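You operate a simulated robot arm through the tools that you are given. There is no shell and no other tool. Be economical: measure what you need, move in short steps, check, and stop when the job is done.

Carry out the task below with a simulated robot arm. There is one attempt and no reset: what you move stays moved.

JOB
Take the unfired beaker from the decorating table and put it on the unfired tile.
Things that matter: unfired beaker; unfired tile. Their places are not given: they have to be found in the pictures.

Only the result counts: the job must be done as asked and must still hold three seconds after the hand-in. Knocking over, shifting, dropping, spilling or breaking anything else fails it.

ROBOT AND FRAMES
A 7-joint arm with a two-finger parallel gripper, fixed in place. Base frame: the origin is at the foot of the arm, x ahead of it, y to its left, z up; the work surface is at about z = 0. Lengths are in mm, angles in degrees, forces in N, time in s.
With the tool pointing down near the work surface it reaches from about 240 to 620 mm from the base axis. Its first joint turns from -66.0 to 66.0 degrees. Payload 2.6 kg.
Tool frame: the origin (TCP) lies between the finger pads and is the grasp point; the fingertips stand 30 mm ahead of it; z points along the fingers, y is the line along which they close. Largest opening 94 mm; finger width 28, thickness 10; the body of the gripper, 50 by 96 mm, starts 55 mm behind the TCP.
Orientation is told as [roll, pitch, yaw] about the base's x, y, z axes, in that order, counted from this pose: with the fingers straight down and closing along the base's y, the tool's x points along the base's -x, its y along +y and its z along -z.

CONTROLS
- The arm moves only by the tool arm_command. Its argument "deltas" is text: rows parted by semicolons, each of 5 numbers parted by spaces: the opening, from 0 (shut) to 1 (fully open), then the shift along the base's x, y, z in mm, then the turn about the base's z in degrees. In form: gripper dx dy dz yaw; .... A call has 1 to 20 rows; each row shifts and turns the commanded pose from where the row before left it. Each row takes 0.2 s and may step no farther than 50 mm and 8.6 degrees from the row before; otherwise, or with a gripper value out of range, the whole call is refused. A pose out of reach is approached as far as the arm can. The call stops where the force on the tool passes 40 N (or 10 N more than at its start, if that is more) or the arm is blocked; 0.2 s more then pass. The fingers move at their own pace (about 72 mm/s each) and stop on an object; they squeeze with about 37 N. The grip force told is the motor's: it shows also when the fingers shut on nothing. Time passes only in rows, and 0.2 s behind the last, so rows that do not move let the fingers close. The reply holds the time, the measured pose of the TCP, the force on the tool along the base axes, the opening and the grip force, in the units named above and with some noise.
- Cameras (640 x 400 px; columns grow to the right, rows downward): "scene" is fixed at [46.6, 443.7, 544.8]; the picture's right is [-0.50, -0.86, 0.00], its down [-0.67, 0.39, -0.63] and it looks along [0.54, -0.32, -0.78] (base axes); focal length 312 px, centre (320, 200). "wrist" rides on the gripper at [-37, 0, -58] in the tool frame; the picture's right is [0.00, -1.00, 0.00], its down [0.97, 0.00, -0.24] and it looks along [0.24, 0.00, 0.97] (tool axes); focal length 218 px, centre (320, 200).
- capture(camera): a new picture of that camera. It takes no simulated time.
- locate(camera, pixels): for up to 12 pixels [column, row] of the newest picture of that camera ("zoom" is the newest enlarged one), the place [x, y, z] in the base frame of the surface seen there, good to about 2 mm, but the place of the scene camera against the robot may be out by one fixed shift of up to 25 mm in any direction. It takes no simulated time.
- inspect(camera, box): a new picture of the part [left, top, right, bottom] of that camera's present view, enlarged. It takes no simulated time.
- hand_in(): hands the job in; it is judged then, once.

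Go step by step. Measure first, check grasps and placings, and put right what went wrong. The budget is 60 turns and 22 pictures, counting those below and the enlarged ones. Unless the task says otherwise, let go and move clear before handing in, and close with one line.

The tools are called by a JSON object that holds its "op" and its "data". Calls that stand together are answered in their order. arm_command: Moves the arm, as the interface text tells. Its arguments: {"type":"object","properties":{"deltas":{"type":"string"}},"required":["deltas"]} The other tools are called the same way: capture (camera) takes a picture; locate (camera, pixels) gives the place of the surface under pixels of a picture; inspect (camera, box) takes an enlarged picture of a part of a camera's view; hand_in () hands the job in.

At the start:

```text
t: 0.0
tcp_pos: [347.5, 259.4, 253.7]
tool_rot: [0.1, 0.0, 0.0]
wrist_force: [-0.9, -0.6, -0.1]
grip_width: 94.1
grasp_force: 0.0
```

scene: 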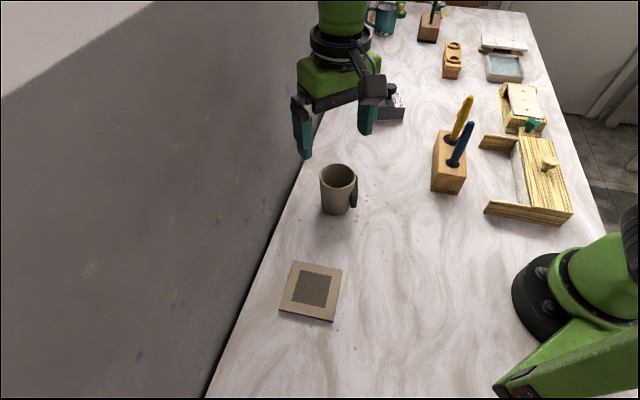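
wrist: 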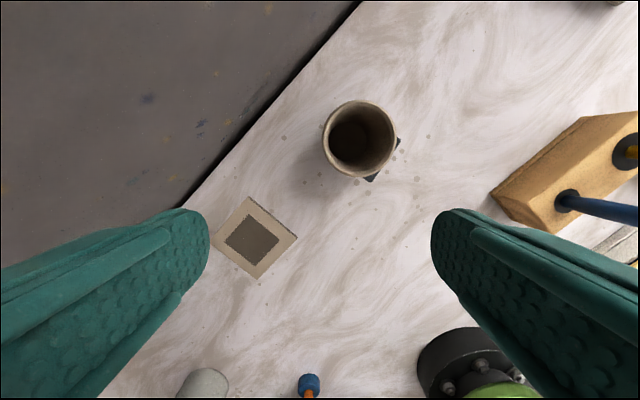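

The beaker shows at scene (338,190) and wrist (360,138), with something dark on its side near (353,192). The tile is at scene (312,290) and wrist (253,238). I'll enlarge and locate both.

{"op": "inspect", "data": {"camera": "scene", "box": [260, 140, 420, 340]}}

{"op": "inspect", "data": {"camera": "wrist", "box": [200, 80, 440, 290]}}

{"op": "locate", "data": {"camera": "wrist", "pixels": [[324, 138], [396, 138], [360, 101], [360, 176], [360, 140], [249, 240], [251, 198], [296, 238], [258, 277], [215, 240], [372, 177], [398, 142]]}}

{"op": "locate", "data": {"camera": "scene", "pixels": [[320, 175], [357, 175], [338, 164], [338, 213], [353, 195], [353, 180], [312, 290], [295, 262], [342, 270], [333, 320], [280, 308], [335, 185]]}}

```text
2.00 times, centred on (340, 240) of scene
```

zoom: 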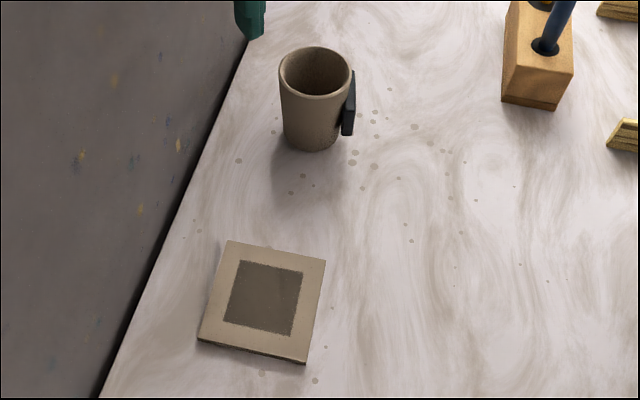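

```text
1.90 times, centred on (320, 185) of wrist
```

zoom: 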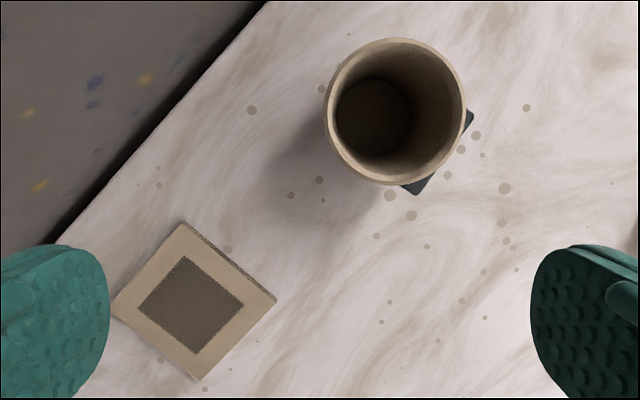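

```text
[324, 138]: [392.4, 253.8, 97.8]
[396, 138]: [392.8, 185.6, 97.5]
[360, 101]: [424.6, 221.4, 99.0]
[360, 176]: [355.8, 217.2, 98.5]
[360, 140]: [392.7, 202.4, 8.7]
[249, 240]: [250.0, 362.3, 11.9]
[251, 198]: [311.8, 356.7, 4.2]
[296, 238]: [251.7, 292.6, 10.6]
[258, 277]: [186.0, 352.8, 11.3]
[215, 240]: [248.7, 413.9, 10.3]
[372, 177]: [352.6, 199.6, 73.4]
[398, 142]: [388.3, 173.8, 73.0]
```

```text
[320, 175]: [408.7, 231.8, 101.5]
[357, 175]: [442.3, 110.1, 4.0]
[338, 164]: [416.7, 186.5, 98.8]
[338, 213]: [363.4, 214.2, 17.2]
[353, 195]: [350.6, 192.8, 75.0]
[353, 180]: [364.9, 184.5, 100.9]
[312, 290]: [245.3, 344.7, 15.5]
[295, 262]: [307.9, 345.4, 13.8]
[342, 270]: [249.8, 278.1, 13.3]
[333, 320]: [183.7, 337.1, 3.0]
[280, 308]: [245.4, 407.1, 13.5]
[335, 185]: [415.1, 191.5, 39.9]
```

The beaker's rim centre is near (391,219), with the top at z≈98 and about 70 mm across. The tile's centre is near (250,353), with its top at z≈11 and turned 45°. I'll look closer at the dark piece on the beaker, since it decides where I can grip.

{"op": "inspect", "data": {"camera": "scene", "box": [310, 155, 374, 220]}}

{"op": "inspect", "data": {"camera": "wrist", "box": [310, 90, 420, 190]}}

```text
6.15 times, centred on (342, 188) of scene
```

zoom: 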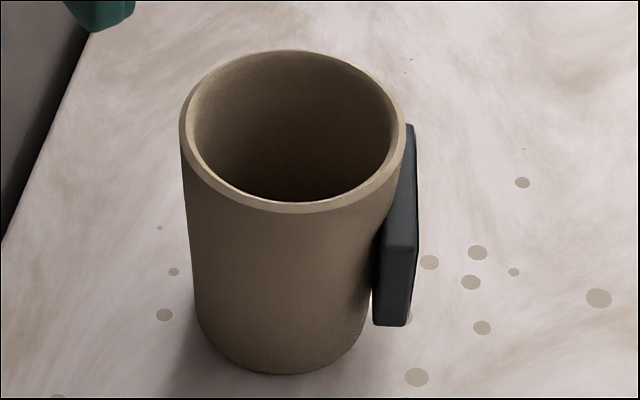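

```text
4.00 times, centred on (365, 140) of wrist
```

zoom: 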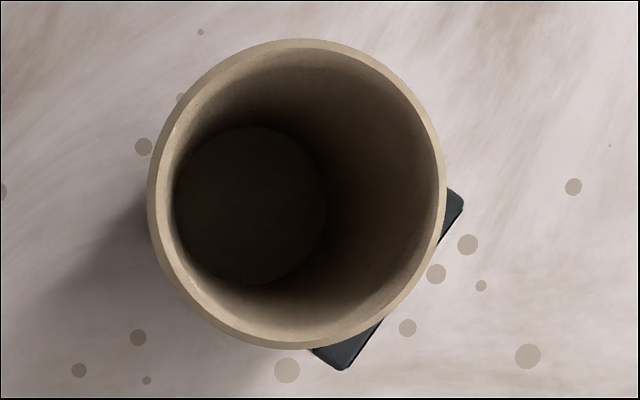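

The beaker has a flat dark slab on its (-x,-y) side, standing tangentially. I'll grip the bare wall at 90° to it, which needs yaw +45. First I'll check where the grey wall or edge stands, then hover over the beaker.

{"op": "locate", "data": {"camera": "wrist", "pixels": [[362, 2], [270, 105], [180, 207], [150, 150], [50, 100], [250, 50], [192, 200], [160, 380]]}}

{"op": "arm_command", "data": {"deltas": "1 7 -7 0 7.5; 1 7 -7 0 7.5; 1 7 -7 0 7.5; 1 7.5 -6.5 0 7.5; 1 7.5 -6.5 0 7.5; 1 7.5 -6 0 7.5; 1 0 0 0 0"}}

{"op": "capture", "data": {"camera": "wrist"}}

```text
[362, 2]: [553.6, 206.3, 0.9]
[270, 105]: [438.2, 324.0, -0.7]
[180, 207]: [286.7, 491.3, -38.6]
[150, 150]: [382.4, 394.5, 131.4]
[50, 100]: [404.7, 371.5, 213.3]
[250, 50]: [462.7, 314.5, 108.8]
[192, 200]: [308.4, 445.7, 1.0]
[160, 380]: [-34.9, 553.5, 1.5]
```

```text
t: 1.6
tcp_pos: [391.0, 218.7, 254.8]
tool_rot: [0.0, 0.0, 45.1]
wrist_force: [0.1, -0.4, 0.0]
grip_width: 93.9
grasp_force: 0.1
```

```text
15 pictures are left
```

wrist: 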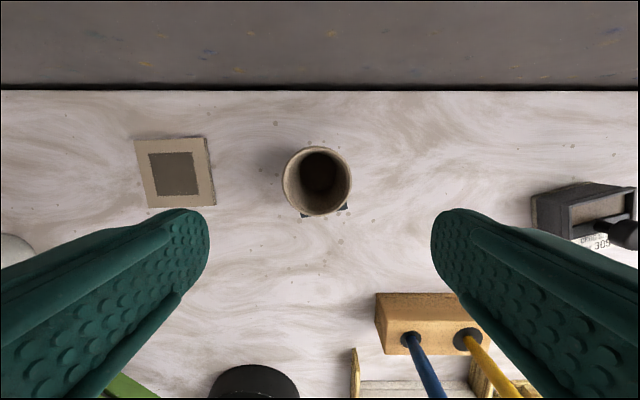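

The wall is vertical at about x+y=762, roughly 107 mm from the beaker, so there is room. I'll re-measure the rim and tile in this view.

{"op": "locate", "data": {"camera": "wrist", "pixels": [[285, 182], [350, 182], [317, 149], [317, 214], [136, 140], [205, 138], [150, 206], [214, 204], [325, 212], [345, 209], [305, 216]]}}

```text
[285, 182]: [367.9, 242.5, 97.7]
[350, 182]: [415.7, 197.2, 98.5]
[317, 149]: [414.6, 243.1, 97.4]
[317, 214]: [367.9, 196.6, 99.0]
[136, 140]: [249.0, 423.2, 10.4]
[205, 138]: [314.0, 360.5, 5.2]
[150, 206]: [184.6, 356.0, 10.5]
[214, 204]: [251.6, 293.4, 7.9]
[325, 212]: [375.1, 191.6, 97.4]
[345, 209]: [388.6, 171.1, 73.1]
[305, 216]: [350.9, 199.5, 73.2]
```

The rim is centred at (391.5,219.8) and 66 mm wide, and the slab stays clear of the fingers at this yaw. I'll go down with the fingers open to TCP z≈58.

{"op": "arm_command", "data": {"deltas": "1 0.5 1 -40 0; 1 0 0 -40 0; 1 0 0 -35 0; 1 0 0 -30 0; 1 0 0 -27 0; 1 0 0 -25 0; 1 0 0 0 0"}}

{"op": "capture", "data": {"camera": "scene"}}

```text
t: 3.2
tcp_pos: [392.7, 220.7, 57.7]
tool_rot: [0.0, 0.1, 45.0]
wrist_force: [-0.2, -0.3, -0.7]
grip_width: 93.9
grasp_force: 0.1
```

```text
14 pictures are left
```

scene: 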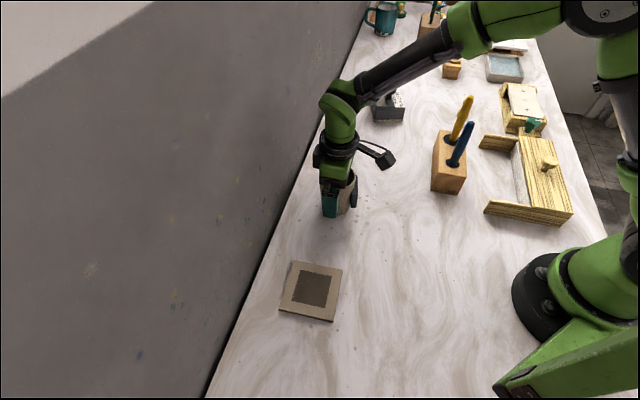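

The fingers straddle the beaker with no contact. I'll close gently in stages and watch the grip force.

{"op": "arm_command", "data": {"deltas": "0.8 0 0 0 0; 0.72 0 0 0 0; 0.7 0 0 0 0; 0.68 0 0 0 0; 0.66 0 0 0 0; 0.66 0 0 0 0"}}

```text
t: 4.6
tcp_pos: [393.2, 221.2, 57.8]
tool_rot: [0.0, 0.0, 45.0]
wrist_force: [0.6, 1.2, 0.5]
grip_width: 72.3
grasp_force: 36.8
```

The fingers hold at 72 mm with about 37 N, close to the beaker's width. I'll make a short test lift and check.

{"op": "arm_command", "data": {"deltas": "0.6 0 0 10 0; 0.6 0 0 20 0; 0.6 0 0 0 0"}}

{"op": "inspect", "data": {"camera": "scene", "box": [280, 120, 400, 240]}}

{"op": "capture", "data": {"camera": "wrist"}}

```text
t: 5.4
tcp_pos: [391.5, 220.5, 87.3]
tool_rot: [0.1, 0.0, 45.1]
wrist_force: [-0.5, 0.2, -2.8]
grip_width: 72.2
grasp_force: 36.9
```

```text
3.33 times, centred on (340, 180) of scene
```

zoom: 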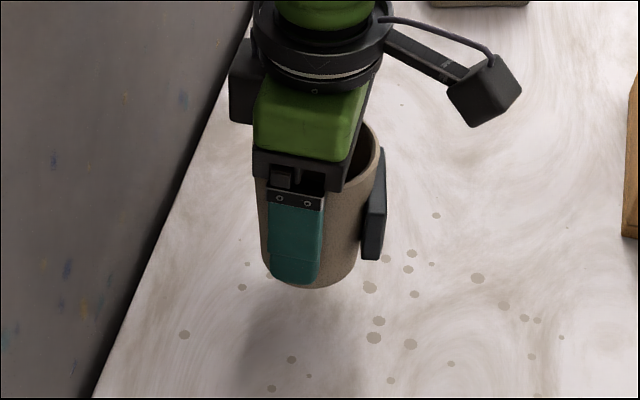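

```text
12 pictures are left
```

wrist: 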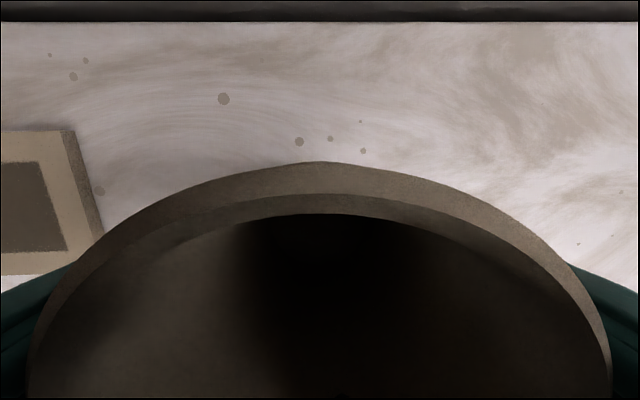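

The beaker is up (about 2.8 N) and upright. I'll raise it and carry it over the tile centre at about (250,355).

{"op": "arm_command", "data": {"deltas": "0.6 0 0 30 0; 0.6 -12 11 15 0; 0.6 -22 21 0 0; 0.6 -25 24 0 0; 0.6 -25 24 0 0; 0.6 -25 24 0 0; 0.6 -20 19 0 0; 0.6 -12.5 12 0 0; 0.6 0 0 0 0; 0.6 0 0 0 0"}}

{"op": "capture", "data": {"camera": "scene"}}

{"op": "capture", "data": {"camera": "wrist"}}

```text
t: 7.6
tcp_pos: [249.7, 355.3, 131.7]
tool_rot: [0.0, -0.1, 45.0]
wrist_force: [-1.4, 0.1, -2.5]
grip_width: 72.2
grasp_force: 37.1
```

```text
11 pictures are left
```

scene: 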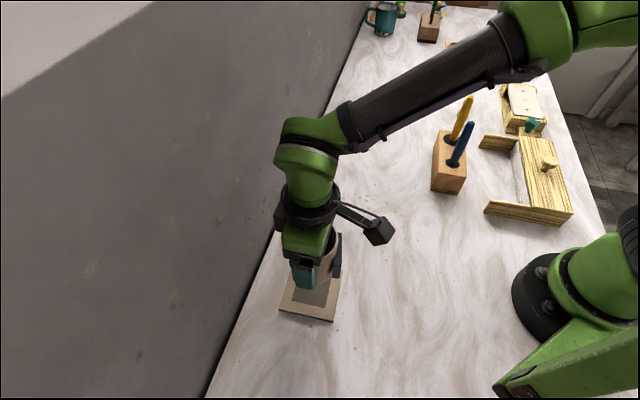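

```text
10 pictures are left
```

wrist: 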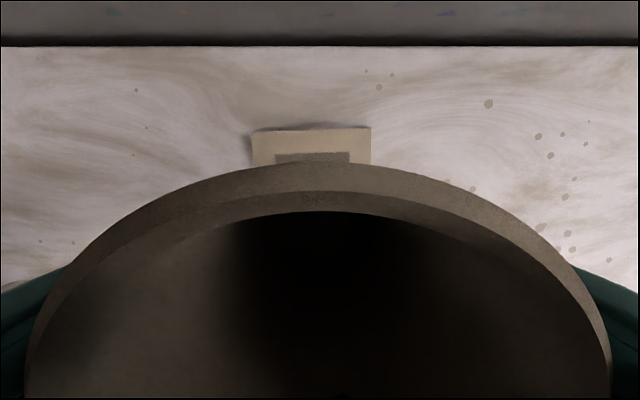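

The tile's far edge shows at wrist (252..371, 130), a little left of the image centre. I'll measure its corners here before lowering.

{"op": "locate", "data": {"camera": "wrist", "pixels": [[256, 134], [368, 132], [312, 132], [258, 162], [368, 158], [278, 156], [347, 156]]}}

```text
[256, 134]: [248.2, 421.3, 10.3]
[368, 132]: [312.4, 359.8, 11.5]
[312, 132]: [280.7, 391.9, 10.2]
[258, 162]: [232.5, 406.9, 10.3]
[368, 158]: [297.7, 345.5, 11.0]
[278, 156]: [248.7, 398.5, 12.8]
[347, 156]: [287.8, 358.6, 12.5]
```

The tile centre comes out at about (249,357). I'll shift 2 mm and lower to just above contact, which should come at TCP z≈69.

{"op": "arm_command", "data": {"deltas": "0.6 -1 2 -20 0; 0.6 0 0 -20 0; 0.6 0 0 -12 0; 0.6 0 0 -5 0; 0.6 0 0 0 0"}}

{"op": "inspect", "data": {"camera": "scene", "box": [250, 220, 380, 340]}}

```text
t: 8.8
tcp_pos: [248.7, 357.0, 74.7]
tool_rot: [-0.1, 0.0, 45.0]
wrist_force: [-0.3, 0.3, -2.5]
grip_width: 72.0
grasp_force: 37.0
```

```text
3.33 times, centred on (315, 280) of scene
```

zoom: 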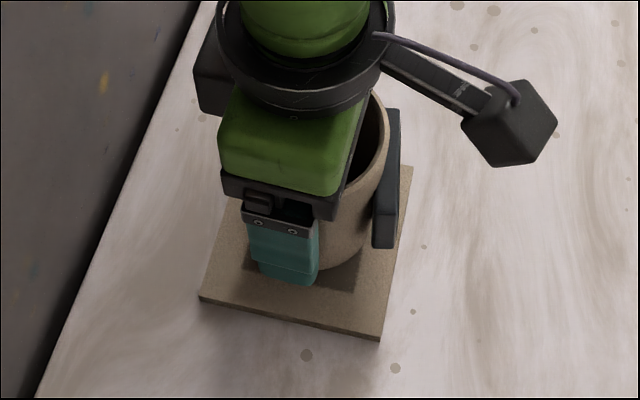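

The beaker hangs centred over the tile. I'll lower it in small steps and watch the force.

{"op": "arm_command", "data": {"deltas": "0.6 0 0 -2 0; 0.6 0 0 -1.5 0; 0.6 0 0 -1 0; 0.6 0 0 0 0"}}

```text
t: 9.8
tcp_pos: [249.5, 357.3, 70.0]
tool_rot: [0.0, 0.0, 44.9]
wrist_force: [-0.7, 0.7, -3.9]
grip_width: 72.0
grasp_force: 37.5
```

{"op": "arm_command", "data": {"deltas": "0.6 0 0 -0.7 0; 0.6 0 0 0 0"}}

```text
t: 10.4
tcp_pos: [249.2, 356.1, 69.9]
tool_rot: [0.0, 0.0, 45.0]
wrist_force: [-0.4, -0.1, -3.0]
grip_width: 72.1
grasp_force: 37.3
```

There is no contact force yet, so I'll keep lowering in sub-millimetre steps.

{"op": "arm_command", "data": {"deltas": "0.6 0 0 -0.8 0; 0.6 0 0 0 0"}}

```text
t: 11.0
tcp_pos: [249.0, 357.0, 69.8]
tool_rot: [0.0, 0.0, 44.9]
wrist_force: [0.3, 0.5, -2.2]
grip_width: 72.1
grasp_force: 37.2
```

{"op": "arm_command", "data": {"deltas": "0.6 0 0 -0.8 0; 0.6 0 0 0 0"}}

```text
t: 11.6
tcp_pos: [249.2, 357.5, 67.3]
tool_rot: [-0.1, 0.0, 45.1]
wrist_force: [-0.5, -1.3, -2.7]
grip_width: 72.1
grasp_force: 37.2
```

{"op": "arm_command", "data": {"deltas": "0.6 0 0 -0.7 0; 0.6 0 0 0 0; 0.6 0 0 0 0"}}

{"op": "inspect", "data": {"camera": "scene", "box": [270, 250, 360, 330]}}

```text
t: 12.4
tcp_pos: [248.8, 356.3, 68.3]
tool_rot: [-0.1, 0.1, 44.9]
wrist_force: [-3.2, -2.6, 6.4]
grip_width: 72.0
grasp_force: 37.4
```

```text
5.00 times, centred on (315, 290) of scene
```

zoom: 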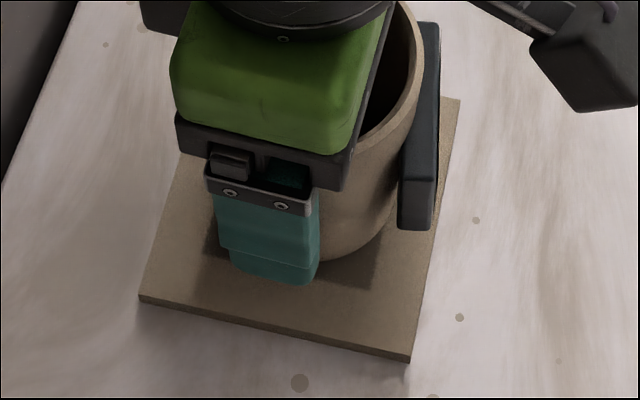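

The force went to +6.4 N, so the beaker now rests on the tile. I'll open the fingers and rise straight up.

{"op": "arm_command", "data": {"deltas": "0.75 0 0 0 0; 0.85 0 0 0 0; 1 0 0 0 0; 1 0 0 0 0; 1 0 0 0 0"}}

{"op": "arm_command", "data": {"deltas": "1 0 0 15 0; 1 0 0 25 0; 1 0 0 35 0; 1 0 0 40 0; 1 0 0 40 0; 1 0 0 20 0; 1 0 0 0 0; 1 0 0 0 0"}}

{"op": "capture", "data": {"camera": "wrist"}}

{"op": "capture", "data": {"camera": "scene"}}

```text
t: 13.6
tcp_pos: [248.5, 356.0, 66.6]
tool_rot: [-0.1, 0.0, 44.9]
wrist_force: [1.0, 0.2, -0.7]
grip_width: 94.1
grasp_force: 0.0
```

```text
t: 15.4
tcp_pos: [248.8, 357.0, 243.0]
tool_rot: [0.1, 0.0, 45.1]
wrist_force: [0.6, 0.4, -0.8]
grip_width: 93.9
grasp_force: 0.1
```

```text
7 pictures are left
```

wrist: 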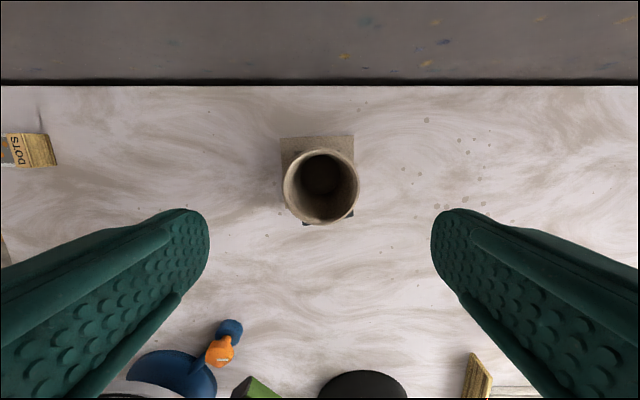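

```text
6 pictures are left
```

scene: 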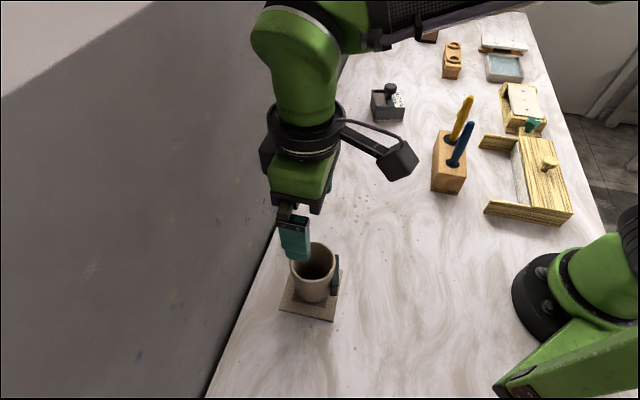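

The beaker stands upright and centred on the tile (wrist (320,187), scene (312,275)). The gripper is clear and nothing else has moved, so I'm handing in.

{"op": "hand_in", "data": {}}

```text
The job is handed in.
```

The unfired beaker now stands upright and centred on the unfired tile, the gripper is clear of it, and the job is handed in.
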